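You operate a simulated robot arm through the tools that you are given. There is no shell and no other tool.

You are at the controls of a simulated two-armed robot. One attempt, no reset.

Task
Fetch the crusty jug from the cupboard; soak it clean with hot water.
Fine: no brush; tip the water into the basin; jug on the mat; door shut; tap off; no spills. Set down upright: jug.
Where things are to end (x, y in the base frame): jug within 0.06 m of [0.72, 0.86].

It is judged by the outcome, as a careful person would: the job done as asked, and still so three seconds after it is handed in. It fails if anything else is knocked over, pushed out of place, dropped, spilled or broken.

Robot
Two 7-joint arms with fingered hands on one trunk that stands fixed in place. Base frame: the origin is at the foot of the trunk, x ahead of it, y to its left, z up. Readings come in m, rad, newtons and seconds.
The left shoulder is at [0.03, 0.136, 1.205], the right one opposite. With the tool pointing down near the work surface each hand reaches from about 0.14 to 0.78 m from the base axis, measured 20 degrees to its own side. Payload 5 kg a hand.
The tool frame of a hand sits at the grasp point between the pads (the TCP): z along the fingers, y along the line on which they close. The tips reach 0.042 m beyond it. The gripper opens to 0.208 m. The gripper's body begins 0.119 m behind the TCP. The gripper is a hand of 4 fingers: y runs from the thumb to the fingers, the wrist lies at [0, 0, -0.332] in the tool frame, and closing takes about 1.5 s.
Orientation is that of the tool frame in the base frame, as [roll, pitch, yaw] about the fixed x, y, z axes, in that order (R = Rz(yaw) Ry(pitch) Rx(roll)). With the fingers straight down and closing along the base's y, the tool's x points along the base's -x, its y along +y and its z along -z.

Tools
- The arms move only by the tool step_arm. It takes "left_moves", "right_moves" or both (then of equal length, played together; a hand with none holds still); each is a list of rows, each a list of 3 entries, a list of its own where there are three numbers: the gripper command, from -1 (fully open) to 1 (shut), values between in proportion, then the shift along the tool's x, y, z in m, then the turn, a rotation vector about the tool's x, y, z in rad. In form: [[jaw, [dx, dy, dz], [rx, ry, rz]], ...]. A call has 1 to 20 rows; each row shifts and turns the commanded pose from where the row before left it, along the tool's axes as they then stand. A row lasts 0.2 s, in which the tool goes at most 0.05 m and 0.15 rad; a call with a longer step from one row to the next is refused whole, and so is a gripper value outside its range. A pose out of reach is approached as far as the arm can. The call stops where the force on the tool passes 90 N (or 10 N more than at its start, if that is more) or the arm is blocked; 0.2 s more then pass. Each finger travels about 0.072 m/s and halts on what it meets, pressing with about 24 N; the grip force reading is that of the motor and also rises with nothing between the fingers. The clock runs only during rows and for 0.2 s after the last one: add rows that do not move to give the fingers time. The reply holds the time, the measured pose of the TCP, the force on the tool along the base axes, the opening and the grip force, in the units named above and with some noise, with the torque about the TCP (base axes, N m) and any sound that the robot's microphone picked up.
- Cameras (640 x 400 px; columns grow to the right, rows downward): "scene" is now at [0.026, 0.0511, 1.9282]; the picture's right is [0.65, -0.76, 0.00], its down [-0.58, -0.51, -0.64] and it looks along [0.48, 0.42, -0.77] (base axes); focal length 372 px, centre (320, 200). "left" rides on the left gripper at [-0.101, 0, -0.145] in its tool frame; the picture's right is [0.00, -1.00, 0.00], its down [0.82, 0.00, -0.57] and it looks along [0.57, 0.00, 0.82] (tool axes); focal length 261 px, centre (320, 200). "right" rides on the right gripper at [0.101, 0, -0.145] in its tool frame; the picture's right is [0.00, 1.00, 0.00], its down [-0.82, 0.00, -0.57] and it looks along [-0.57, 0.00, 0.82] (tool axes); focal length 261 px, centre (320, 200). There is no depth. A picture from a camera that has moved, and an enlarged one, comes with that camera's place and axes in the base frame and with its lens.
- snapshot(camera): a new picture of that camera. The clock stands still meanwhile.
- raise_lower(by): slides the trunk up (or, below 0, down) by that many m; the arms and the scene camera ride with it, the base frame stays. It gives what a move gives, with no picture.
- grasp_type(shape, hand): the hand has 4 fingers and takes this shape, open, in about a second: jaw (thumb against the fingers, like two jaws); tri (thumb and two fingers); tip (a fingertip pinch); poke (one finger out to press); point (the index stretched); flat (the hand flat); cup (the hand cupped); fist (a fist). The gripper value then closes the fingers along that shape, each until it touches; the sizes above hold for jaw. It gives what a move gives, with no picture.
- pan_tilt(pan, tilt): turns the head with the scene camera to pan (to the left, within 2.496 rad either way) and tilt (down, from -0.506 to 1.204), counted from straight ahead of the robot. It gives what a move gives.
- zoom(camera, box): a new picture of the part [left, top, right, bottom] of that camera's present view, enlarged. The clock stands still meanwhile.
- close_job(): hands the job in; it is judged then, once.

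Nothing tells you positions but the pictures and the camera data. Unless the task says otherwise, let go and move clear before handing in.

The tools are called after "Emit:" as a command line: name --argument value ..., lists and objects as JSON in quotes. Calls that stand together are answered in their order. step_arm: Moves the arms, as the interface text tells. Its arguments: {"type":"object","properties":{"left_moves":{"type":"array","items":{"type":"array"}},"right_moves":{"type":"array","items":{"type":"array"}}},"required":[]} The other tools are called the same way: raise_lower (by) slides the trunk up or down; grasp_type (shape, hand) gives the hand a shape; pan_tilt (pan, tilt) turns the head that bears the scene camera; snapshot (camera) takes a picture; zoom (camera, box) takes an enlarged picture of a part of a camera's view; close_job () hands the job in.

At the start:

```text
t: 0.0
left_eef_pos: [0.5409, 0.6559, 1.3616]
left_orientation: [-3.141, 0.0, 3.141]
left_ft_force: [0.2, -0.4, -0.2]
left_moment: [0.02, 0.01, 0.01]
left_width: 0.2079
left_grip_force: 0.0
left_shape: jaw
right_eef_pos: [0.652, 0.0169, 1.377]
right_orientation: [3.14, -0.001, 3.141]
right_ft_force: [0.7, 0.4, -0.2]
right_moment: [0.0, -0.02, -0.01]
right_width: 0.2077
right_grip_force: 0.1
right_shape: jaw
trunk travel left (down, up): [-0.225, 0.265]
head pan, tilt: [0.714, 0.881]
```

scene: 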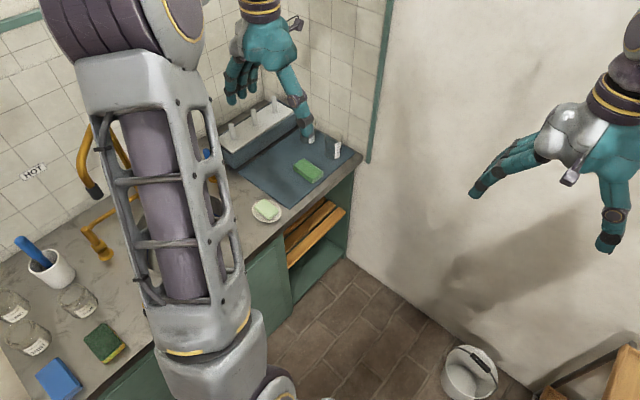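
right: 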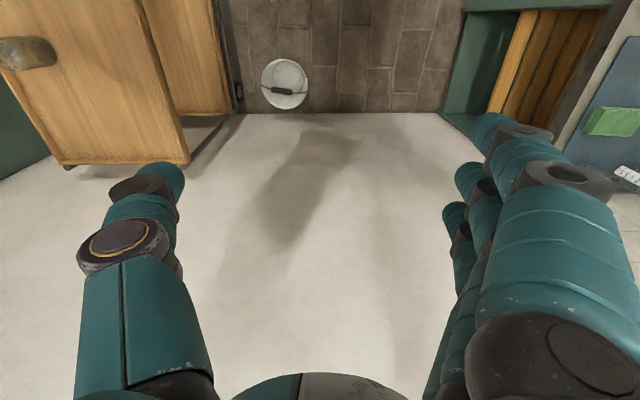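
left: 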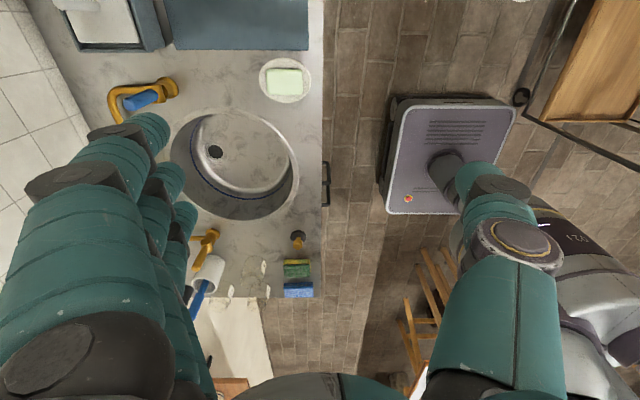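

I see a counter along the robot's left with a sink, a tap and a mat at its far end. Cupboards are not yet located, so I'll look around with the head first.

Emit:
pan_tilt --pan 1.5 --tilt 0.6

```text
t: 1.1
left_eef_pos: [0.541, 0.6556, 1.3626]
left_orientation: [-3.14, 0.0, 3.141]
left_ft_force: [0.1, 0.3, 0.3]
left_moment: [0.02, 0.01, 0.0]
left_width: 0.2078
left_grip_force: 0.0
left_shape: jaw
right_eef_pos: [0.6522, 0.0175, 1.3765]
right_orientation: [3.141, 0.0, 3.141]
right_ft_force: [0.6, 0.4, -0.8]
right_moment: [0.04, -0.02, 0.0]
right_width: 0.2079
right_grip_force: 0.1
right_shape: jaw
trunk travel left (down, up): [-0.225, 0.265]
head pan, tilt: [1.499, 0.6]
```

The head has turned left; I'll take a picture there to find the basin, tap and any cupboards.

Emit:
snapshot --camera "scene"

Emit:
snapshot --camera "left"

```text
taken
camera scene: at [-0.0254, 0.0891, 1.9515], right [1.0, -0.07, 0.0], down [-0.04, -0.56, -0.82], along [0.06, 0.82, -0.57], focal length 372 px, centre (320, 200)
```

scene: 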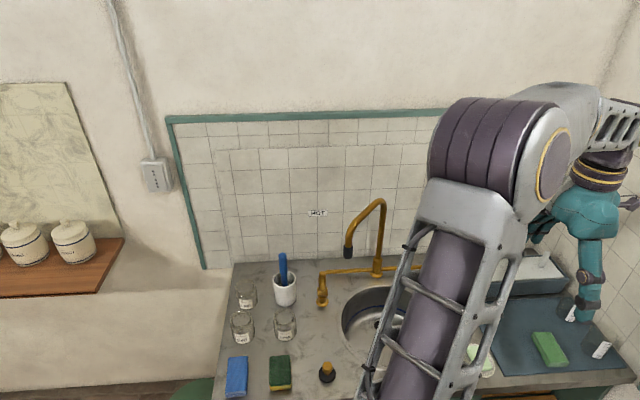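

```text
taken
camera left: at [0.6428, 0.6574, 1.5071], right [0.0, -1.0, 0.0], down [-0.82, 0.0, 0.57], along [-0.57, 0.0, -0.82], focal length 261 px, centre (320, 200)
```

left: 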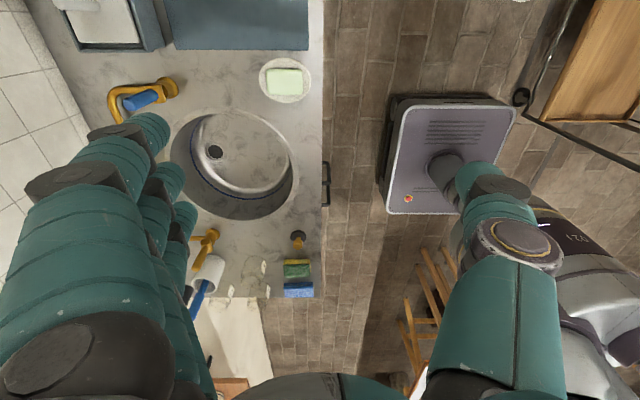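

The basin, the hot sign by one handle and the mat at the far end are visible. I'll look in the other directions for the cupboard.

Emit:
pan_tilt --pan 0.0 --tilt 0.6

Emit:
snapshot --camera "scene"

Emit:
pan_tilt --pan -1.0 --tilt 0.6

Emit:
snapshot --camera "scene"

Emit:
pan_tilt --pan -2.2 --tilt 0.6

Emit:
snapshot --camera "scene"

Emit:
pan_tilt --pan 2.4 --tilt 0.6

Emit:
snapshot --camera "scene"

Emit:
pan_tilt --pan 1.2 --tilt 1.2

Emit:
snapshot --camera "scene"

```text
t: 2.7
left_eef_pos: [0.5411, 0.6556, 1.3617]
left_orientation: [-3.141, 0.0, -3.141]
left_ft_force: [-0.1, 0.0, -0.7]
left_moment: [0.01, 0.0, 0.01]
left_width: 0.2077
left_grip_force: 0.1
left_shape: jaw
right_eef_pos: [0.6508, 0.0172, 1.3766]
right_orientation: [3.138, -0.001, -3.141]
right_ft_force: [0.4, -0.8, 0.6]
right_moment: [-0.05, 0.02, 0.0]
right_width: 0.2079
right_grip_force: 0.1
right_shape: jaw
trunk travel left (down, up): [-0.225, 0.265]
head pan, tilt: [0.0, 0.6]
```

```text
taken
camera scene: at [0.0565, 0.001, 1.9515], right [0.0, -1.0, 0.0], down [-0.57, 0.0, -0.82], along [0.82, 0.0, -0.57], focal length 372 px, centre (320, 200)
```

scene: 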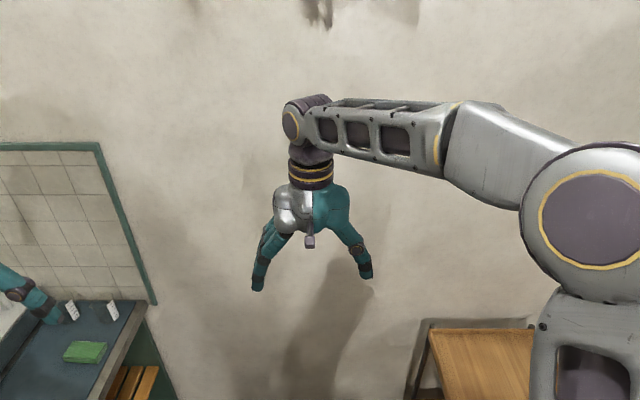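

```text
t: 4.0
left_eef_pos: [0.5407, 0.6563, 1.3621]
left_orientation: [-3.141, 0.0, -3.14]
left_ft_force: [-0.7, -0.2, -0.8]
left_moment: [0.0, 0.03, 0.01]
left_width: 0.2078
left_grip_force: 0.1
left_shape: jaw
right_eef_pos: [0.6514, 0.0174, 1.3761]
right_orientation: [3.139, -0.002, 3.141]
right_ft_force: [-1.1, 0.7, -0.2]
right_moment: [0.01, -0.01, -0.01]
right_width: 0.2083
right_grip_force: 0.0
right_shape: jaw
trunk travel left (down, up): [-0.225, 0.265]
head pan, tilt: [-1.0, 0.6]
```

```text
taken
camera scene: at [0.016, -0.0734, 1.9515], right [-0.84, -0.54, 0.0], down [-0.31, 0.48, -0.83], along [0.45, -0.69, -0.56], focal length 372 px, centre (320, 200)
```

scene: 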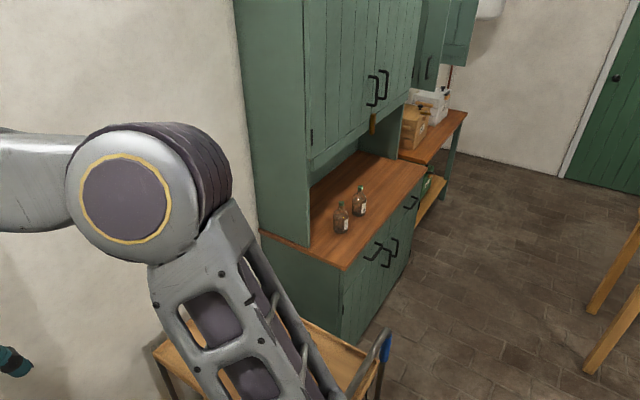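

```text
t: 5.4
left_eef_pos: [0.5405, 0.6544, 1.3622]
left_orientation: [3.139, 0.0, -3.141]
left_ft_force: [0.0, -0.6, -0.1]
left_moment: [0.02, 0.0, -0.03]
left_width: 0.208
left_grip_force: 0.0
left_shape: jaw
right_eef_pos: [0.6522, 0.0179, 1.3771]
right_orientation: [3.14, 0.0, 3.141]
right_ft_force: [-0.2, 0.8, 0.6]
right_moment: [-0.02, 0.0, 0.0]
right_width: 0.2078
right_grip_force: 0.0
right_shape: jaw
trunk travel left (down, up): [-0.225, 0.265]
head pan, tilt: [-2.201, 0.6]
```

```text
taken
camera scene: at [-0.0839, -0.0705, 1.9515], right [-0.81, 0.59, 0.0], down [0.33, 0.46, -0.83], along [-0.49, -0.67, -0.56], focal length 372 px, centre (320, 200)
```

scene: 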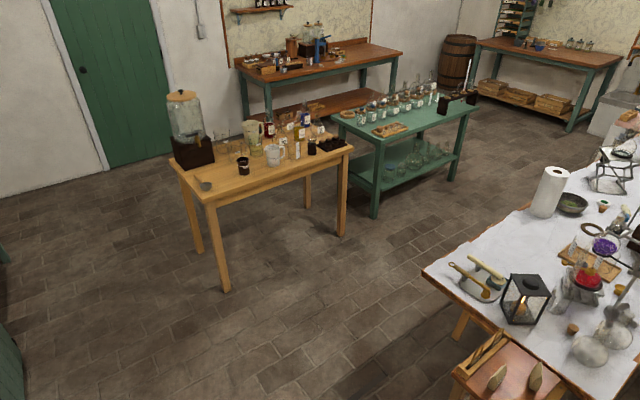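

```text
t: 9.1
left_eef_pos: [0.5416, 0.6562, 1.3616]
left_orientation: [-3.142, 0.001, 3.141]
left_ft_force: [-0.5, -0.1, -0.5]
left_moment: [-0.02, 0.0, 0.0]
left_width: 0.2077
left_grip_force: 0.1
left_shape: jaw
right_eef_pos: [0.6513, 0.0174, 1.3767]
right_orientation: [3.139, 0.002, 3.14]
right_ft_force: [-0.8, 0.1, -0.5]
right_moment: [0.0, -0.03, 0.01]
right_width: 0.2081
right_grip_force: 0.0
right_shape: jaw
trunk travel left (down, up): [-0.225, 0.265]
head pan, tilt: [2.4, 0.6]
```

```text
taken
camera scene: at [-0.097, 0.0607, 1.9515], right [0.68, 0.74, 0.0], down [0.42, -0.38, -0.83], along [-0.61, 0.56, -0.56], focal length 372 px, centre (320, 200)
```

scene: 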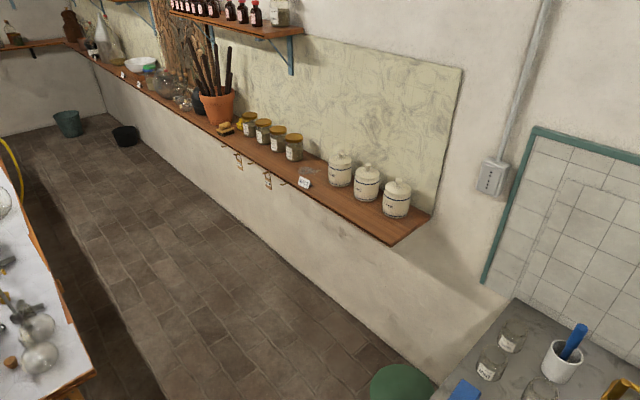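

```text
t: 10.5
left_eef_pos: [0.5403, 0.6564, 1.363]
left_orientation: [3.141, 0.0, 3.141]
left_ft_force: [-0.1, -0.4, -0.3]
left_moment: [-0.02, -0.03, -0.01]
left_width: 0.2078
left_grip_force: 0.0
left_shape: jaw
right_eef_pos: [0.6508, 0.0172, 1.3759]
right_orientation: [3.139, 0.0, 3.14]
right_ft_force: [-0.1, 0.3, 1.1]
right_moment: [-0.01, 0.01, 0.03]
right_width: 0.208
right_grip_force: 0.0
right_shape: jaw
trunk travel left (down, up): [-0.225, 0.265]
head pan, tilt: [1.201, 1.201]
```

```text
taken
camera scene: at [-0.0117, 0.0531, 1.9069], right [0.93, -0.36, 0.0], down [-0.34, -0.87, -0.36], along [0.13, 0.34, -0.93], focal length 372 px, centre (320, 200)
```

scene: 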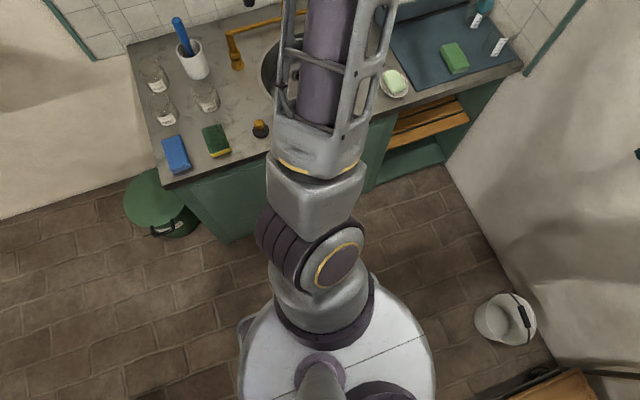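

Under the left counter there is a green cupboard with a handle on its front at about y 0.64. The left arm hides much of it, so I'll shift both arms to the right for a clear view.

Emit:
step_arm --left_moves '[[-1, [0, -0.04, 0], [0, 0, 0]], [-1, [0, -0.04, 0], [0, 0, 0]], [-1, [0, -0.04, 0], [0, 0, 0]], [-1, [0, -0.04, 0], [0, 0, 0]], [-1, [0, -0.04, 0], [0, 0, 0]], [-1, [0, -0.04, 0], [0, 0, 0]], [-1, [0, -0.04, 0], [0, 0, 0]], [-1, [0, -0.04, 0], [0, 0, 0]]]' --right_moves '[[-1, [0, -0.03, 0], [0, 0, 0]], [-1, [0, -0.03, 0], [0, 0, 0]], [-1, [0, -0.03, 0], [0, 0, 0]], [-1, [0, -0.03, 0], [0, 0, 0]], [-1, [0, -0.03, 0], [0, 0, 0]], [-1, [0, -0.03, 0], [0, 0, 0]], [-1, [0, -0.03, 0], [0, 0, 0]], [-1, [0, -0.03, 0], [0, 0, 0]]]'

Emit:
pan_tilt --pan 1.3 --tilt 0.9

Emit:
snapshot --camera "scene"

Emit:
snapshot --camera "left"

```text
t: 12.3
left_eef_pos: [0.5416, 0.3336, 1.3624]
left_orientation: [3.14, 0.0, 3.141]
left_ft_force: [0.7, -0.4, -0.1]
left_moment: [0.2, 0.01, -0.03]
left_width: 0.2078
left_grip_force: 0.1
left_shape: jaw
right_eef_pos: [0.6508, -0.226, 1.3761]
right_orientation: [3.138, -0.001, 3.14]
right_ft_force: [-0.5, -1.5, -0.7]
right_moment: [0.22, 0.01, -0.01]
right_width: 0.2078
right_grip_force: 0.1
right_shape: jaw
trunk travel left (down, up): [-0.225, 0.265]
head pan, tilt: [1.201, 1.201]
```

```text
t: 13.1
left_eef_pos: [0.5424, 0.3363, 1.3615]
left_orientation: [-3.141, 0.001, -3.141]
left_ft_force: [0.4, 0.5, 0.2]
left_moment: [0.0, 0.02, 0.07]
left_width: 0.208
left_grip_force: 0.1
left_shape: jaw
right_eef_pos: [0.6504, -0.2224, 1.3771]
right_orientation: [3.138, 0.0, -3.141]
right_ft_force: [-0.1, 0.5, -0.4]
right_moment: [0.01, 0.0, -0.03]
right_width: 0.2077
right_grip_force: 0.0
right_shape: jaw
trunk travel left (down, up): [-0.225, 0.265]
head pan, tilt: [1.3, 0.901]
```

```text
taken
camera scene: at [-0.0117, 0.0739, 1.9266], right [0.96, -0.27, 0.0], down [-0.21, -0.76, -0.62], along [0.17, 0.6, -0.78], focal length 372 px, centre (320, 200)
```

scene: 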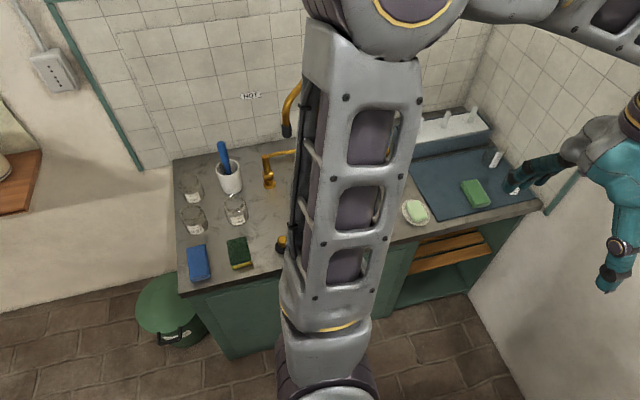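

```text
taken
camera left: at [0.6439, 0.3375, 1.5067], right [0.0, -1.0, 0.0], down [-0.82, 0.0, 0.57], along [-0.57, 0.0, -0.82], focal length 261 px, centre (320, 200)
```

left: 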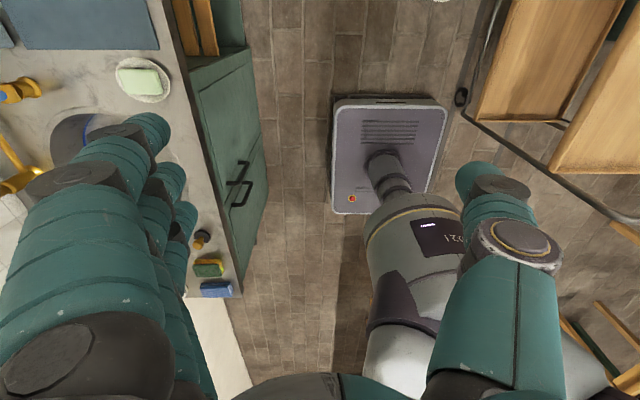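

Emit:
zoom --camera "left" --box '[160, 20, 320, 300]'

Emit:
zoom --camera "scene" --box '[160, 80, 560, 380]'

```text
1.43 times, centred on (240, 160) of left
camera zoom: at [0.6439, 0.3375, 1.5067], right [0.0, -1.0, 0.0], down [-0.82, 0.0, 0.57], along [-0.57, 0.0, -0.82], focal length 372 px, centre (434, 257)
```

zoom: 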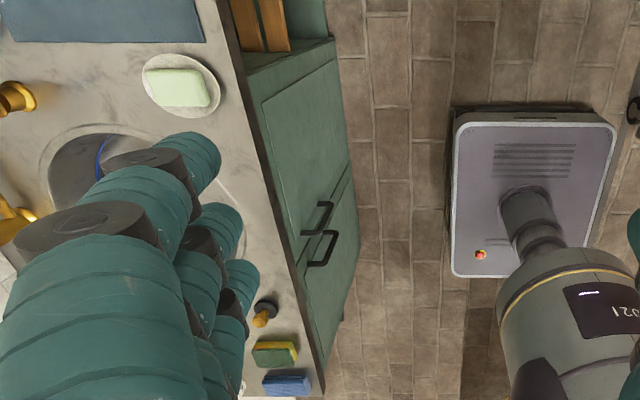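

```text
1.33 times, centred on (360, 230) of scene
camera zoom: at [-0.0117, 0.0739, 1.9266], right [0.96, -0.27, 0.0], down [-0.21, -0.76, -0.62], along [0.17, 0.6, -0.78], focal length 496 px, centre (267, 160)
```

zoom: 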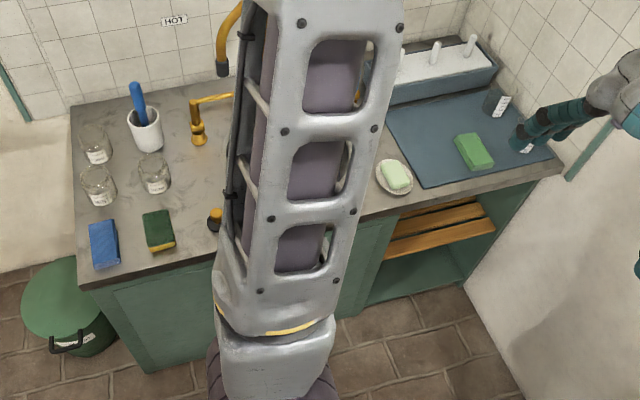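

Two doors with a pair of bar handles near x 0.15–0.22, z about 0.74. I'll turn the left hand so its camera faces the cupboard front.

Emit:
step_arm --left_moves '[[-1, [0, 0, 0], [0, 0, 0.1428]], [-1, [0, 0, 0], [0, 0, 0.1428]], [-1, [0, 0, 0], [0, 0, 0.1428]], [-1, [0, 0, 0], [0, 0, 0.1428]], [-1, [0, 0, 0], [0, 0, 0.1428]], [-1, [0, 0, 0], [0, 0, 0.1428]], [-1, [0, 0, 0], [0, 0, 0.1428]], [-1, [0, 0, 0], [0, 0, 0.1428]], [-1, [0, 0, 0], [0, 0, 0.1428]], [-1, [0, 0, 0], [0, 0, 0.1428]], [-1, [0, 0, 0], [0, 0, 0.1428]]]'

Emit:
snapshot --camera "left"

Emit:
snapshot --camera "scene"

```text
t: 15.5
left_eef_pos: [0.5405, 0.336, 1.362]
left_orientation: [-3.141, 0.001, 1.569]
left_ft_force: [0.6, 0.2, -0.2]
left_moment: [0.03, 0.02, 0.02]
left_width: 0.208
left_grip_force: 0.1
left_shape: jaw
right_eef_pos: [0.65, -0.2253, 1.3762]
right_orientation: [3.139, 0.0, -3.142]
right_ft_force: [1.0, 0.2, 0.5]
right_moment: [0.0, -0.02, 0.01]
right_width: 0.2075
right_grip_force: 0.1
right_shape: jaw
trunk travel left (down, up): [-0.225, 0.265]
head pan, tilt: [1.3, 0.901]
```

```text
taken
camera left: at [0.5423, 0.2358, 1.5071], right [-1.0, 0.0, 0.0], down [0.0, 0.82, 0.57], along [0.0, 0.57, -0.82], focal length 261 px, centre (320, 200)
```

left: 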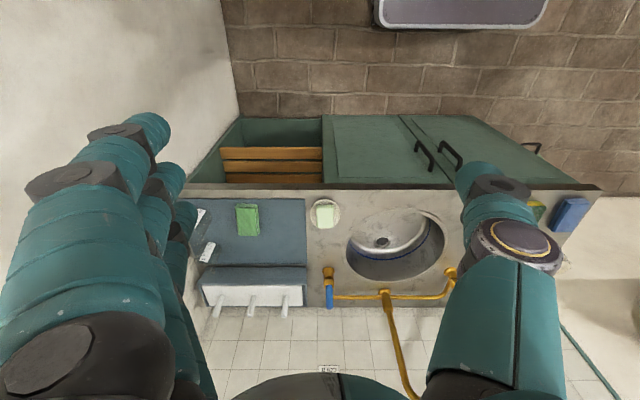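

```text
taken
camera scene: at [-0.0117, 0.0735, 1.9267], right [0.96, -0.27, 0.0], down [-0.21, -0.76, -0.62], along [0.17, 0.6, -0.78], focal length 372 px, centre (320, 200)
```

scene: 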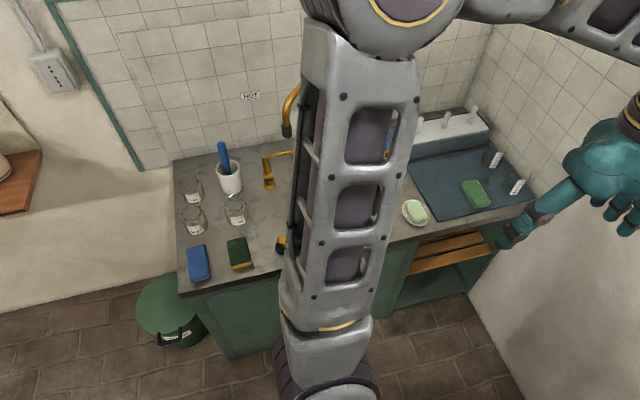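

The view shows the counter layout: hot lever on the right (low x), cold on the left, basin centre near (0.28, 0.88), mat spanning x 0.59–0.93. Next I'll turn the hand round the other way so it can point at the cupboard with its camera on top.

Emit:
step_arm --left_moves '[[-1, [0, 0, 0], [0, 0, -0.149]], [-1, [0, 0, 0], [0, 0, -0.149]], [-1, [0, 0, 0], [0, 0, -0.149]], [-1, [0, 0, 0], [0, 0, -0.149]], [-1, [0, 0, 0], [0, 0, -0.149]], [-1, [0, 0, 0], [0, 0, -0.149]], [-1, [0, 0, 0], [0, 0, -0.149]], [-1, [0, 0, 0], [0, 0, -0.149]], [-1, [0, 0, 0], [0, 0, -0.149]], [-1, [0, 0, 0], [0, 0, -0.149]], [-1, [0, 0, 0], [0, 0, -0.149]], [-1, [0, 0, 0], [0, 0, -0.149]], [-1, [0, 0, 0], [0, 0, -0.149]], [-1, [0, 0, 0], [0, 0, -0.149]], [-1, [0, 0, 0], [0, 0, -0.149]], [-1, [0, 0, 0], [0, 0, -0.149]], [-1, [0, 0, 0], [0, 0, -0.149]], [-1, [0, 0, 0], [0, 0, -0.149]], [-1, [0, 0, 0], [0, 0, -0.149]], [-1, [0, 0, 0], [0, 0, -0.149]]]'

Emit:
snapshot --camera "scene"

```text
t: 19.7
left_eef_pos: [0.5431, 0.3375, 1.3595]
left_orientation: [3.14, -0.008, -1.757]
left_ft_force: [6.6, -20.0, 6.4]
left_moment: [2.76, 0.76, -0.08]
left_width: 0.2078
left_grip_force: 0.0
left_shape: jaw
right_eef_pos: [0.6515, -0.2185, 1.3766]
right_orientation: [-3.14, 0.0, 3.14]
right_ft_force: [-1.2, 3.8, 0.6]
right_moment: [-0.81, -0.09, 0.02]
right_width: 0.2079
right_grip_force: 0.1
right_shape: jaw
trunk travel left (down, up): [-0.225, 0.265]
head pan, tilt: [1.3, 0.901]
```

```text
taken
camera scene: at [-0.0111, 0.0794, 1.9263], right [0.96, -0.27, 0.0], down [-0.21, -0.76, -0.62], along [0.17, 0.6, -0.79], focal length 372 px, centre (320, 200)
```

scene: 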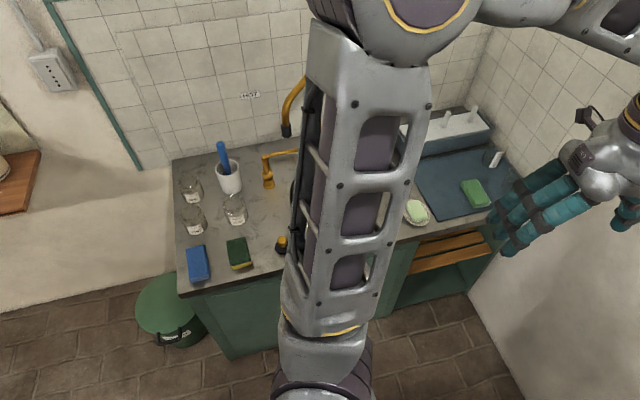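

Emit:
step_arm --left_moves '[[-1, [0, 0, 0], [0, 0, 0]], [-1, [0, 0, 0], [0, 0, 0]]]'

Emit:
snapshot --camera "left"

```text
t: 20.3
left_eef_pos: [0.5413, 0.3342, 1.3594]
left_orientation: [3.139, -0.001, -1.755]
left_ft_force: [-0.3, 0.0, 0.7]
left_moment: [0.01, -0.02, -0.01]
left_width: 0.2078
left_grip_force: 0.1
left_shape: jaw
right_eef_pos: [0.6504, -0.2223, 1.3767]
right_orientation: [3.141, -0.001, 3.141]
right_ft_force: [0.9, -0.2, 0.1]
right_moment: [0.01, -0.01, 0.02]
right_width: 0.2079
right_grip_force: 0.1
right_shape: jaw
trunk travel left (down, up): [-0.225, 0.265]
head pan, tilt: [1.3, 0.901]
```

```text
taken
camera left: at [0.5604, 0.4358, 1.505], right [0.98, -0.18, 0.0], down [-0.15, -0.81, 0.57], along [-0.11, -0.56, -0.82], focal length 261 px, centre (320, 200)
```

left: 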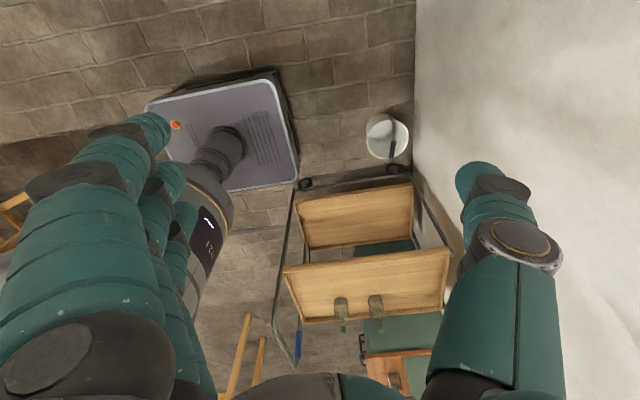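

The force was only motion; the hand is steady. I'll bring the hand over toward the cupboard and tilt it forward so it points at the doors.

Emit:
step_arm --left_moves '[[-1, [-0.02, 0.015, 0.04], [0, 0, -0.09]], [-1, [-0.02, 0.015, 0.04], [0, 0, -0.09]], [-1, [-0.02, 0.015, 0.04], [0, 0, 0]], [-1, [-0.02, 0.015, 0.04], [0, 0, 0]], [-1, [-0.02, 0.015, 0.04], [0, 0, 0]], [-1, [-0.02, 0.015, 0.04], [0, 0, 0]]]' --right_moves '[[-1, [0.02, -0.02, 0], [0, 0, 0]], [-1, [0.02, -0.02, 0], [0, 0, 0]], [-1, [0.02, -0.02, 0], [0, 0, 0]], [-1, [0.02, -0.02, 0], [0, 0, 0]], [-1, [0.02, -0.02, 0], [0, 0, 0]], [-1, [0.02, -0.02, 0], [0, 0, 0]]]'

Emit:
step_arm --left_moves '[[-1, [0, 0, 0], [0, -0.1428, 0]], [-1, [0, 0, 0], [0, -0.1428, 0]], [-1, [0, 0, 0], [0, -0.1428, 0]], [-1, [0, 0, 0], [0, -0.1428, 0]], [-1, [0, 0, 0], [0, -0.1428, 0]], [-1, [0, 0, 0], [0, -0.1428, 0]], [-1, [0, 0, 0], [0, 0, 0]]]'

Emit:
snapshot --camera "left"

Emit:
snapshot --camera "scene"

```text
t: 21.7
left_eef_pos: [0.4542, 0.4594, 1.1219]
left_orientation: [-3.139, -0.002, -1.552]
left_ft_force: [-0.7, 0.0, -1.0]
left_moment: [-0.04, -0.02, 0.01]
left_width: 0.2078
left_grip_force: 0.1
left_shape: jaw
right_eef_pos: [0.5314, -0.3405, 1.3755]
right_orientation: [3.14, -0.001, -3.141]
right_ft_force: [-1.0, 1.0, 0.5]
right_moment: [-0.09, -0.03, -0.01]
right_width: 0.208
right_grip_force: 0.0
right_shape: jaw
trunk travel left (down, up): [-0.225, 0.265]
head pan, tilt: [1.3, 0.901]
```

```text
t: 23.3
left_eef_pos: [0.456, 0.4572, 1.1211]
left_orientation: [-3.142, 0.858, -1.55]
left_ft_force: [0.1, 0.6, 0.1]
left_moment: [0.01, -0.02, -0.02]
left_width: 0.2078
left_grip_force: 0.0
left_shape: jaw
right_eef_pos: [0.531, -0.341, 1.3745]
right_orientation: [-3.141, 0.001, -3.141]
right_ft_force: [0.4, 0.5, -0.2]
right_moment: [-0.13, 0.01, -0.02]
right_width: 0.2078
right_grip_force: 0.1
right_shape: jaw
trunk travel left (down, up): [-0.225, 0.265]
head pan, tilt: [1.3, 0.901]
```

```text
taken
camera left: at [0.4559, 0.4162, 1.2931], right [1.0, 0.02, 0.0], down [0.02, -0.97, -0.25], along [0.0, 0.25, -0.97], focal length 261 px, centre (320, 200)
```

left: 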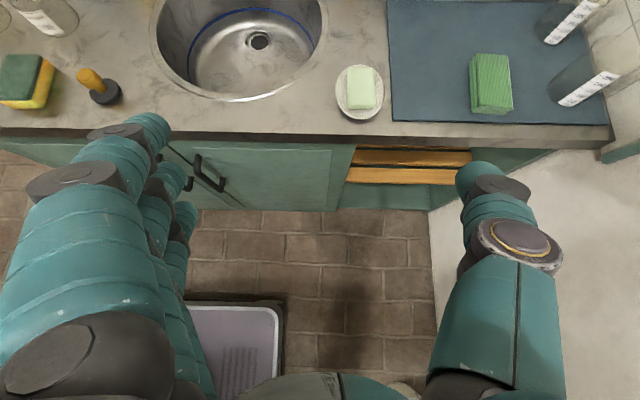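

```text
taken
camera scene: at [-0.0115, 0.075, 1.9267], right [0.96, -0.27, 0.0], down [-0.21, -0.76, -0.62], along [0.17, 0.6, -0.78], focal length 372 px, centre (320, 200)
```

scene: 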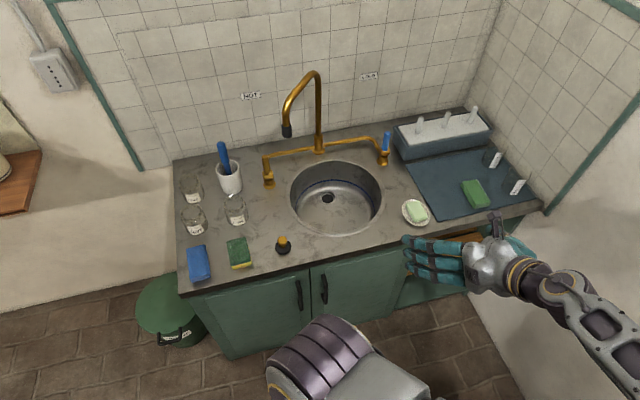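

Now the whole sink area is in clear view. I'll zoom on the doors, the tap and the mat for details.

Emit:
zoom --camera "scene" --box '[180, 220, 420, 370]'

Emit:
zoom --camera "scene" --box '[220, 60, 420, 200]'

Emit:
zoom --camera "scene" --box '[360, 90, 560, 250]'

Emit:
zoom --camera "scene" --box '[160, 130, 320, 280]'

```text
2.67 times, centred on (300, 295) of scene
camera zoom: at [-0.0115, 0.075, 1.9267], right [0.96, -0.27, 0.0], down [-0.21, -0.76, -0.62], along [0.17, 0.6, -0.78], focal length 992 px, centre (373, -53)
```

zoom: 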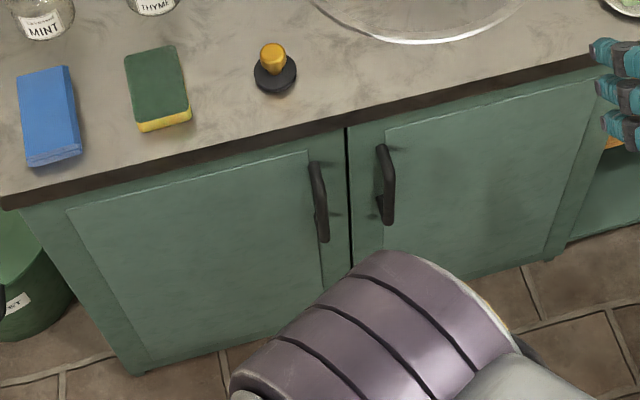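

```text
2.86 times, centred on (320, 130) of scene
camera zoom: at [-0.0115, 0.075, 1.9267], right [0.96, -0.27, 0.0], down [-0.21, -0.76, -0.62], along [0.17, 0.6, -0.78], focal length 1063 px, centre (320, 400)
```

zoom: 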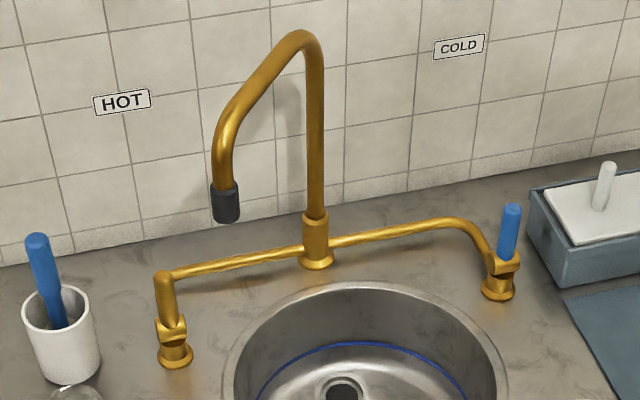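

```text
2.50 times, centred on (460, 170) of scene
camera zoom: at [-0.0115, 0.075, 1.9267], right [0.96, -0.27, 0.0], down [-0.21, -0.76, -0.62], along [0.17, 0.6, -0.78], focal length 930 px, centre (-30, 275)
```

zoom: 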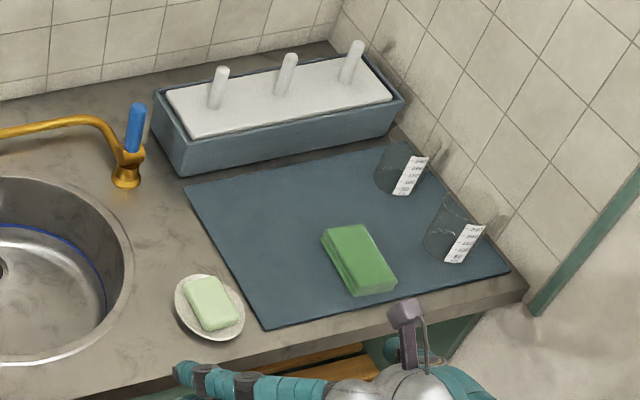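

```text
2.67 times, centred on (240, 205) of scene
camera zoom: at [-0.0115, 0.075, 1.9267], right [0.96, -0.27, 0.0], down [-0.21, -0.76, -0.62], along [0.17, 0.6, -0.78], focal length 992 px, centre (533, 187)
```

zoom: 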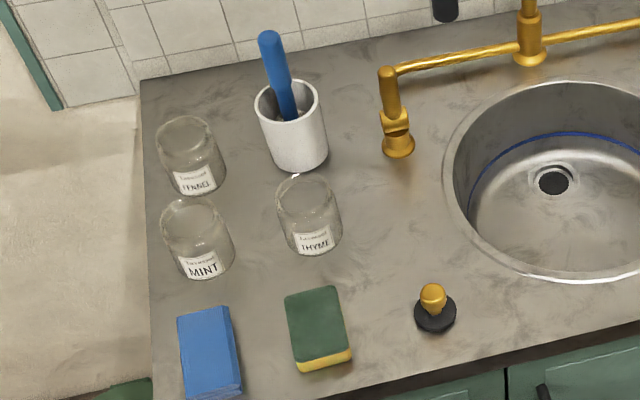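

Emit:
zoom --camera "left" --box '[140, 100, 380, 250]'

```text
2.67 times, centred on (260, 175) of left
camera zoom: at [0.4559, 0.4162, 1.2931], right [1.0, 0.02, 0.0], down [0.02, -0.97, -0.25], along [0.0, 0.25, -0.97], focal length 695 px, centre (480, 267)
```

zoom: 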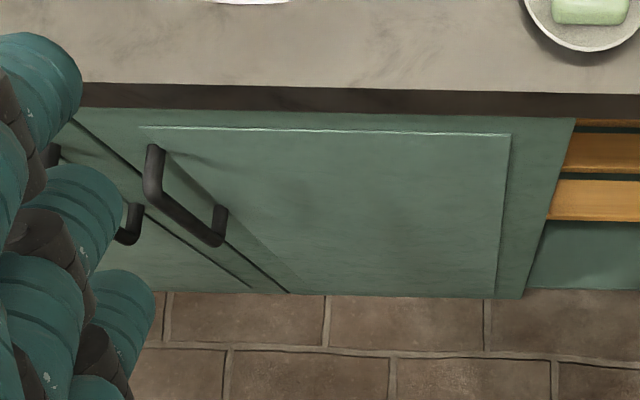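

The doors meet at about x 0.12 with face y≈0.66; each is about 0.40 wide. Door A's bar handle is near (0.17, 0.61, 0.59–0.75). I'll bring the left hand down level and pointed at that handle.

Emit:
step_arm --left_moves '[[0.2, [0.0187, 0.0257, 0.0206], [0, 0, 0]], [0.2, [0.0187, 0.0257, 0.0206], [0, 0, 0]], [0.2, [0.0187, 0.0257, 0.0206], [0, 0, 0]], [0.2, [0.0187, 0.0257, 0.0206], [0, 0, 0]], [0.2, [0.0187, 0.0257, 0.0206], [0, 0, 0]], [0.2, [0.0187, 0.0257, 0.0206], [0, 0, 0]], [0.2, [0.0187, 0.0257, 0.0206], [0, 0, 0]], [0.2, [0.0187, 0.0257, 0.0206], [0, 0, 0]], [0.2, [0, 0, 0], [0, -0.1426, 0]], [0.2, [0, 0, 0], [0, -0.1426, 0]], [0.2, [0, 0, 0], [0, -0.1426, 0]], [0.2, [0, 0, 0], [0, -0.1426, 0]], [0.2, [0, 0, 0], [0, -0.1426, 0]], [0.2, [0, 0, 0], [0, 0, 0]]]'

Emit:
snapshot --camera "left"

Emit:
snapshot --camera "scene"

```text
t: 26.3
left_eef_pos: [0.2546, 0.4805, 0.8975]
left_orientation: [-2.927, 1.569, -1.335]
left_ft_force: [1.2, 0.2, -0.1]
left_moment: [0.01, -0.02, 0.0]
left_width: 0.0831
left_grip_force: 0.0
left_shape: jaw
left hand out of reach, approached as far as the arm can: row 6
right_eef_pos: [0.5305, -0.342, 1.3747]
right_orientation: [3.14, -0.001, -3.141]
right_ft_force: [0.3, 0.2, -0.7]
right_moment: [-0.02, 0.0, 0.0]
right_width: 0.2079
right_grip_force: 0.1
right_shape: jaw
trunk travel left (down, up): [-0.225, 0.265]
head pan, tilt: [1.3, 0.901]
```

```text
taken
camera left: at [0.2574, 0.3368, 0.9983], right [1.0, 0.02, 0.0], down [0.02, -0.57, -0.82], along [-0.01, 0.82, -0.57], focal length 261 px, centre (320, 200)
```

left: 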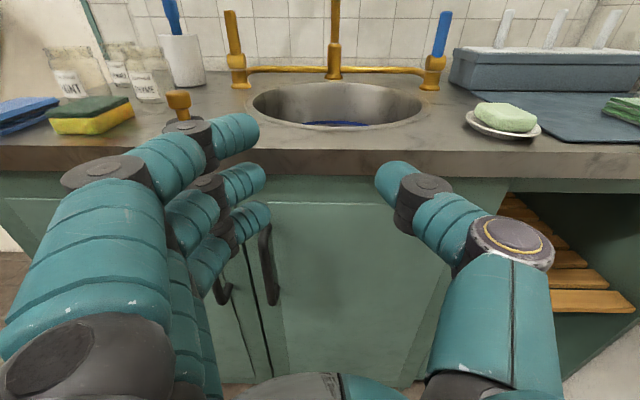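

```text
taken
camera scene: at [-0.0119, 0.0733, 1.9268], right [0.96, -0.27, 0.0], down [-0.21, -0.76, -0.62], along [0.17, 0.6, -0.78], focal length 372 px, centre (320, 200)
```

scene: 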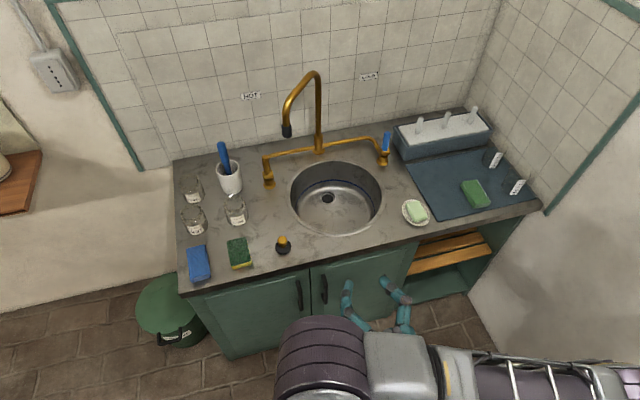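

The handle bar is now seen at about x 0.175, y 0.615, z 0.58–0.75. I'll lower the hand level with its middle and then look before closing in.

Emit:
step_arm --left_moves '[[0.2, [0.0396, 0.0133, 0.0], [0, 0, 0]], [0.2, [0.0396, 0.0133, 0.0], [0, 0, 0]], [0.2, [0.0396, 0.0133, 0.0], [0, 0, 0]], [0.2, [0.0396, 0.0133, 0.0], [0, 0, 0]], [0.2, [0.0396, 0.0133, 0.0], [0, 0, 0]], [0.2, [0.0396, 0.0133, 0.0], [0, 0, 0]], [0.2, [0, 0, 0], [0, 0, 0]]]'

Emit:
snapshot --camera "left"

Emit:
snapshot --camera "scene"

```text
t: 27.9
left_eef_pos: [0.1809, 0.482, 0.6725]
left_orientation: [-2.839, 1.563, -1.25]
left_ft_force: [0.3, -1.6, -0.9]
left_moment: [0.11, -0.04, 0.18]
left_width: 0.0831
left_grip_force: 0.1
left_shape: jaw
left hand out of reach, approached as far as the arm can: row 6
right_eef_pos: [0.5285, -0.3412, 1.376]
right_orientation: [-3.141, 0.002, 3.14]
right_ft_force: [-1.3, 1.2, 0.9]
right_moment: [-0.16, -0.23, 0.01]
right_width: 0.2079
right_grip_force: 0.0
right_shape: jaw
trunk travel left (down, up): [-0.225, 0.265]
head pan, tilt: [1.3, 0.901]
```

```text
taken
camera left: at [0.1841, 0.3393, 0.774], right [1.0, 0.02, 0.01], down [0.02, -0.58, -0.82], along [-0.01, 0.82, -0.58], focal length 261 px, centre (320, 200)
```

left: 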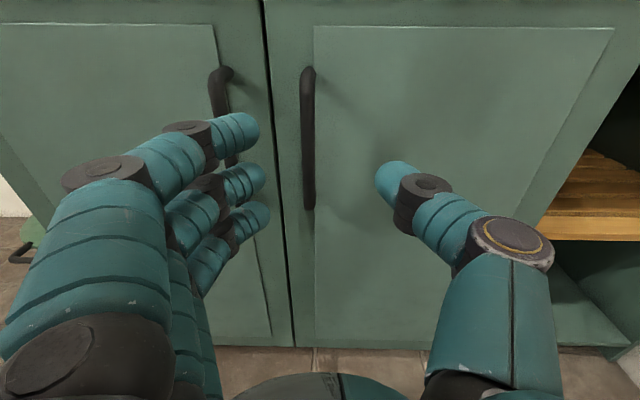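

```text
taken
camera scene: at [-0.0147, 0.0765, 1.9265], right [0.96, -0.27, 0.0], down [-0.21, -0.76, -0.62], along [0.17, 0.6, -0.78], focal length 372 px, centre (320, 200)
```

scene: 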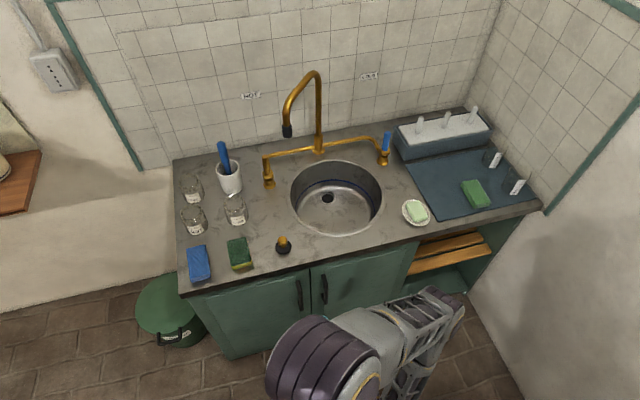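

The hand is squarely in front of handle A, with the bar between thumb and fingers. I'll move forward around it and close.

Emit:
step_arm --left_moves '[[0.2, [0.003, 0.003, 0.028], [0, 0, 0]], [0.2, [0.003, 0.003, 0.028], [0, 0, 0]], [0.2, [0.003, 0.003, 0.028], [0, 0, 0]], [0.2, [0.003, 0.003, 0.026], [0, 0, 0]], [0.2, [0, 0, 0], [0, 0, 0]]]'

Emit:
snapshot --camera "left"

```text
t: 29.1
left_eef_pos: [0.1674, 0.5912, 0.661]
left_orientation: [2.819, 1.569, -1.873]
left_ft_force: [-0.7, -0.2, -0.5]
left_moment: [0.01, -0.03, 0.01]
left_width: 0.0835
left_grip_force: 0.0
left_shape: jaw
right_eef_pos: [0.5318, -0.3421, 1.3744]
right_orientation: [3.139, -0.001, -3.141]
right_ft_force: [-0.7, -0.7, 0.4]
right_moment: [0.0, -0.01, 0.01]
right_width: 0.2079
right_grip_force: 0.0
right_shape: jaw
trunk travel left (down, up): [-0.225, 0.265]
head pan, tilt: [1.3, 0.901]
```

```text
taken
camera left: at [0.1689, 0.4478, 0.7623], right [1.0, 0.02, 0.0], down [0.01, -0.57, -0.82], along [-0.01, 0.82, -0.57], focal length 261 px, centre (320, 200)
```

left: 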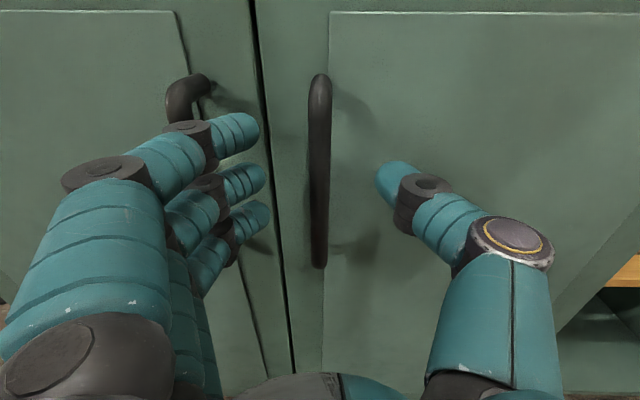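

The bar sits centred between thumb and fingers. I'll close on it.

Emit:
step_arm --left_moves '[[1, [0, 0, 0], [0, 0, 0]], [1, [0, 0, 0], [0, 0, 0]], [1, [0, 0, 0], [0, 0, 0]], [1, [0, 0, 0], [0, 0, 0]], [1, [0, 0, 0], [0, 0, 0]], [1, [0, 0, 0], [0, 0, 0]], [1, [0, 0, 0], [0, 0, 0]]]'

Emit:
snapshot --camera "left"

```text
t: 30.7
left_eef_pos: [0.1665, 0.5911, 0.6608]
left_orientation: [2.938, 1.569, -1.753]
left_ft_force: [-0.6, 0.1, -0.2]
left_moment: [0.0, 0.02, 0.05]
left_width: 0.0113
left_grip_force: 24.4
left_shape: jaw
right_eef_pos: [0.5313, -0.3419, 1.3754]
right_orientation: [3.139, -0.001, -3.141]
right_ft_force: [-0.1, -0.2, -0.2]
right_moment: [0.01, 0.0, 0.0]
right_width: 0.2077
right_grip_force: 0.1
right_shape: jaw
trunk travel left (down, up): [-0.225, 0.265]
head pan, tilt: [1.3, 0.901]
```

```text
taken
camera left: at [0.1688, 0.4478, 0.7623], right [1.0, 0.02, 0.0], down [0.02, -0.57, -0.82], along [-0.01, 0.82, -0.57], focal length 261 px, centre (320, 200)
```

left: 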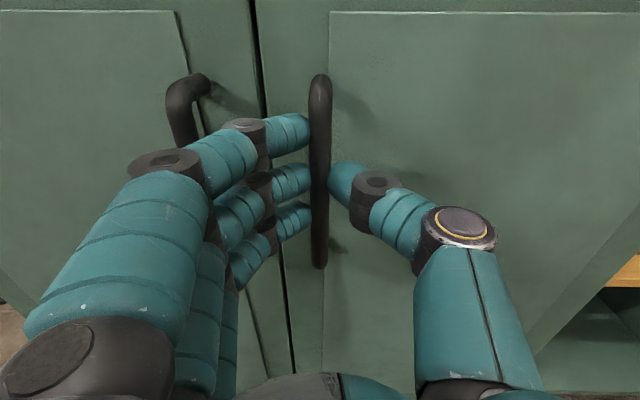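

The bar is gripped (opening 11 mm). I'll pull the door along its hinge arc, a little at first.

Emit:
step_arm --left_moves '[[1, [0, -0.0055, -0.0246], [-0.07, 0, 0]], [1, [0, -0.0055, -0.0246], [-0.07, 0, 0]], [1, [0, -0.0055, -0.0246], [-0.07, 0, 0]], [1, [0, -0.0055, -0.0246], [-0.07, 0, 0]]]'

Emit:
snapshot --camera "scene"

Emit:
snapshot --camera "left"

```text
t: 31.7
left_eef_pos: [0.1988, 0.4957, 0.6615]
left_orientation: [2.544, 1.568, -1.867]
left_ft_force: [-0.3, -0.6, 0.4]
left_moment: [-0.03, 0.01, 0.08]
left_width: 0.0108
left_grip_force: 23.7
left_shape: jaw
right_eef_pos: [0.532, -0.3431, 1.3753]
right_orientation: [3.139, 0.0, -3.141]
right_ft_force: [0.5, 0.3, -0.7]
right_moment: [0.02, 0.03, 0.02]
right_width: 0.2078
right_grip_force: 0.0
right_shape: jaw
trunk travel left (down, up): [-0.225, 0.265]
head pan, tilt: [1.3, 0.901]
```

```text
taken
camera scene: at [-0.0115, 0.0729, 1.9267], right [0.96, -0.27, 0.0], down [-0.21, -0.76, -0.62], along [0.17, 0.6, -0.78], focal length 372 px, centre (320, 200)
```

scene: 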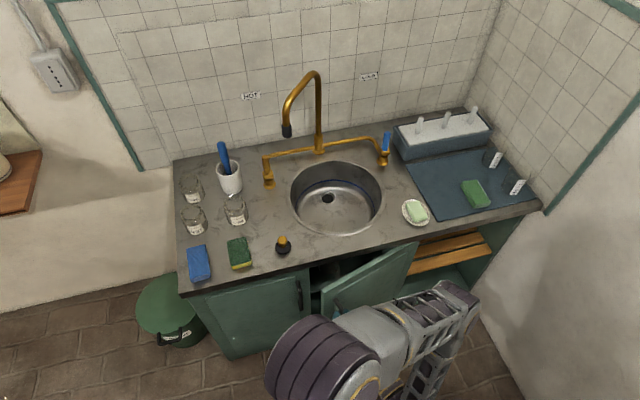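

```text
taken
camera left: at [0.2421, 0.3587, 0.7622], right [0.95, 0.3, 0.0], down [0.17, -0.55, -0.82], along [-0.24, 0.78, -0.57], focal length 261 px, centre (320, 200)
```

left: 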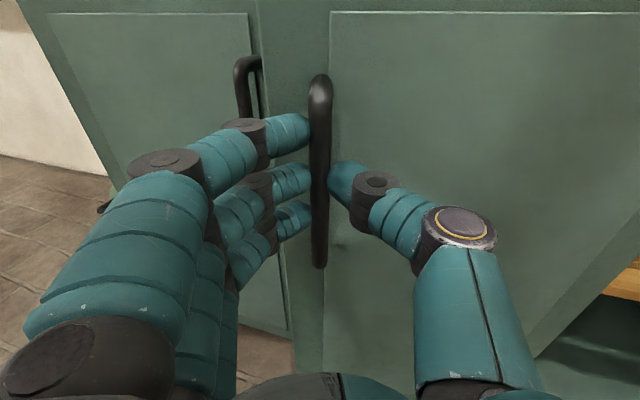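

The door is opening smoothly with almost no force. I'll keep pulling along the same arc.

Emit:
step_arm --left_moves '[[1, [0, -0.0055, -0.0246], [-0.07, 0, 0]], [1, [0, -0.0055, -0.0246], [-0.07, 0, 0]], [1, [0, -0.0055, -0.0246], [-0.07, 0, 0]], [1, [0, -0.0055, -0.0246], [-0.07, 0, 0]], [1, [0, -0.0055, -0.0246], [-0.07, 0, 0]], [1, [0, -0.0055, -0.0246], [-0.07, 0, 0]]]'

Emit:
snapshot --camera "scene"

```text
t: 33.1
left_eef_pos: [0.2957, 0.3798, 0.6614]
left_orientation: [2.035, 1.565, -1.953]
left_ft_force: [-11.3, -12.1, -14.3]
left_moment: [-0.27, -0.37, 0.58]
left_width: 0.0106
left_grip_force: 24.1
left_shape: jaw
right_eef_pos: [0.5316, -0.3438, 1.3757]
right_orientation: [3.139, 0.001, -3.141]
right_ft_force: [0.3, -1.0, -0.7]
right_moment: [0.02, 0.01, 0.02]
right_width: 0.2079
right_grip_force: 0.1
right_shape: jaw
trunk travel left (down, up): [-0.225, 0.265]
head pan, tilt: [1.3, 0.901]
```

```text
taken
camera scene: at [-0.0117, 0.0728, 1.9266], right [0.96, -0.27, 0.0], down [-0.21, -0.76, -0.62], along [0.17, 0.6, -0.78], focal length 372 px, centre (320, 200)
```

scene: 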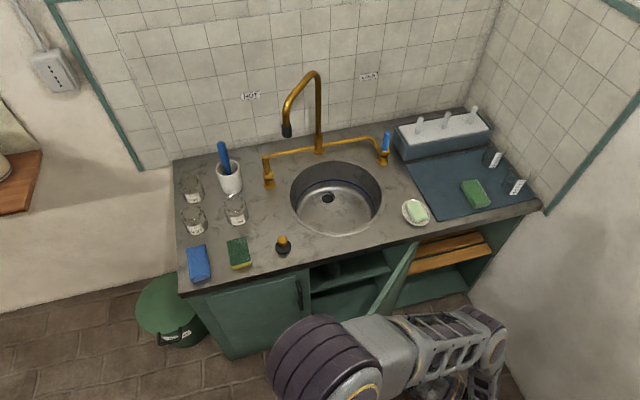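

Emit:
zoom --camera "scene" --box '[280, 230, 440, 330]'

Emit:
snapshot --camera "left"

```text
4.00 times, centred on (360, 280) of scene
camera zoom: at [-0.0117, 0.0728, 1.9266], right [0.96, -0.27, 0.0], down [-0.21, -0.76, -0.62], along [0.17, 0.6, -0.78], focal length 1488 px, centre (160, -120)
```

zoom: 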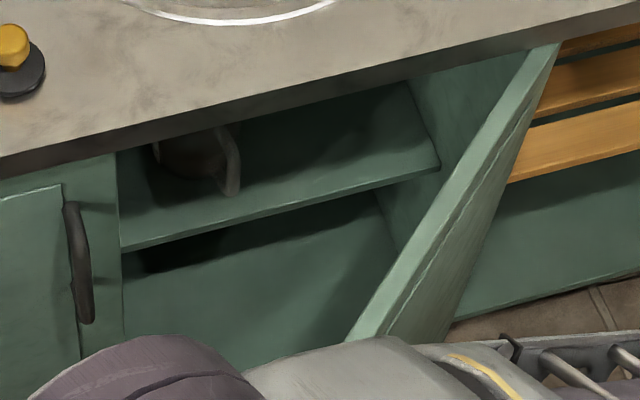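

```text
taken
camera left: at [0.3914, 0.2717, 0.7627], right [0.75, 0.66, 0.0], down [0.38, -0.43, -0.82], along [-0.54, 0.62, -0.57], focal length 261 px, centre (320, 200)
```

left: 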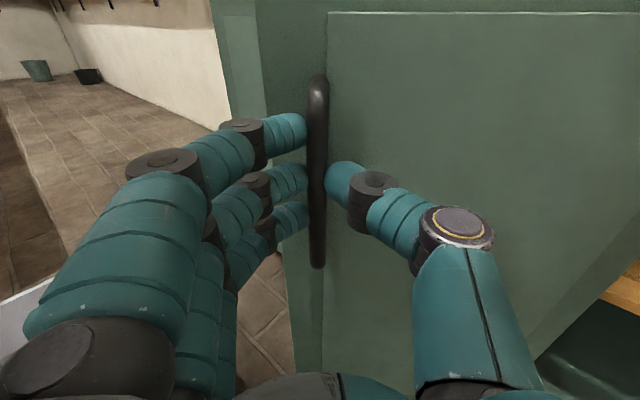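

The jug is visible on the upper shelf behind door A, its handle towards +x. I'll let the arm settle and check the force before opening further.

Emit:
step_arm --left_moves '[[1, [0, 0, 0], [0, 0, 0]]]'

Emit:
pan_tilt --pan 0.8 --tilt 1.1

Emit:
snapshot --camera "scene"

```text
t: 33.5
left_eef_pos: [0.2956, 0.3797, 0.662]
left_orientation: [2.18, 1.571, -1.812]
left_ft_force: [-12.9, -13.6, -16.2]
left_moment: [-0.31, -0.37, 0.62]
left_width: 0.0105
left_grip_force: 24.3
left_shape: jaw
right_eef_pos: [0.5306, -0.3421, 1.3746]
right_orientation: [3.14, 0.001, 3.141]
right_ft_force: [0.4, -0.4, 0.5]
right_moment: [0.03, 0.03, -0.02]
right_width: 0.2082
right_grip_force: 0.1
right_shape: jaw
trunk travel left (down, up): [-0.225, 0.265]
head pan, tilt: [1.3, 0.901]
```

```text
t: 34.4
left_eef_pos: [0.2961, 0.3795, 0.6612]
left_orientation: [2.367, 1.569, -1.626]
left_ft_force: [-14.3, -14.6, -19.4]
left_moment: [-0.34, -0.52, 0.68]
left_width: 0.0102
left_grip_force: 24.2
left_shape: jaw
right_eef_pos: [0.5306, -0.3429, 1.3737]
right_orientation: [3.139, 0.0, 3.142]
right_ft_force: [0.1, 0.0, 0.4]
right_moment: [-0.02, -0.01, 0.0]
right_width: 0.2077
right_grip_force: 0.1
right_shape: jaw
trunk travel left (down, up): [-0.225, 0.265]
head pan, tilt: [0.799, 1.1]
```

```text
taken
camera scene: at [0.0118, 0.0459, 1.9128], right [0.72, -0.7, 0.0], down [-0.62, -0.64, -0.45], along [0.32, 0.33, -0.89], focal length 372 px, centre (320, 200)
```

scene: 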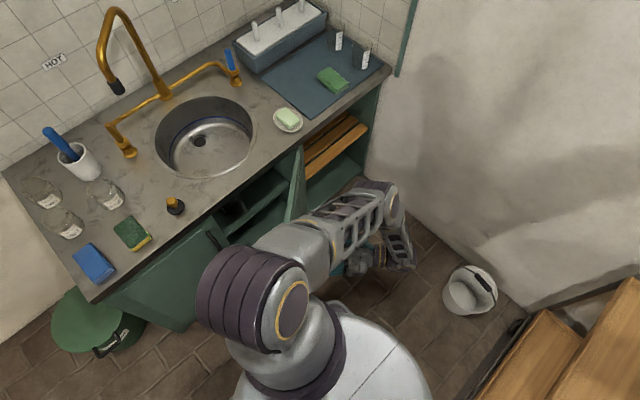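

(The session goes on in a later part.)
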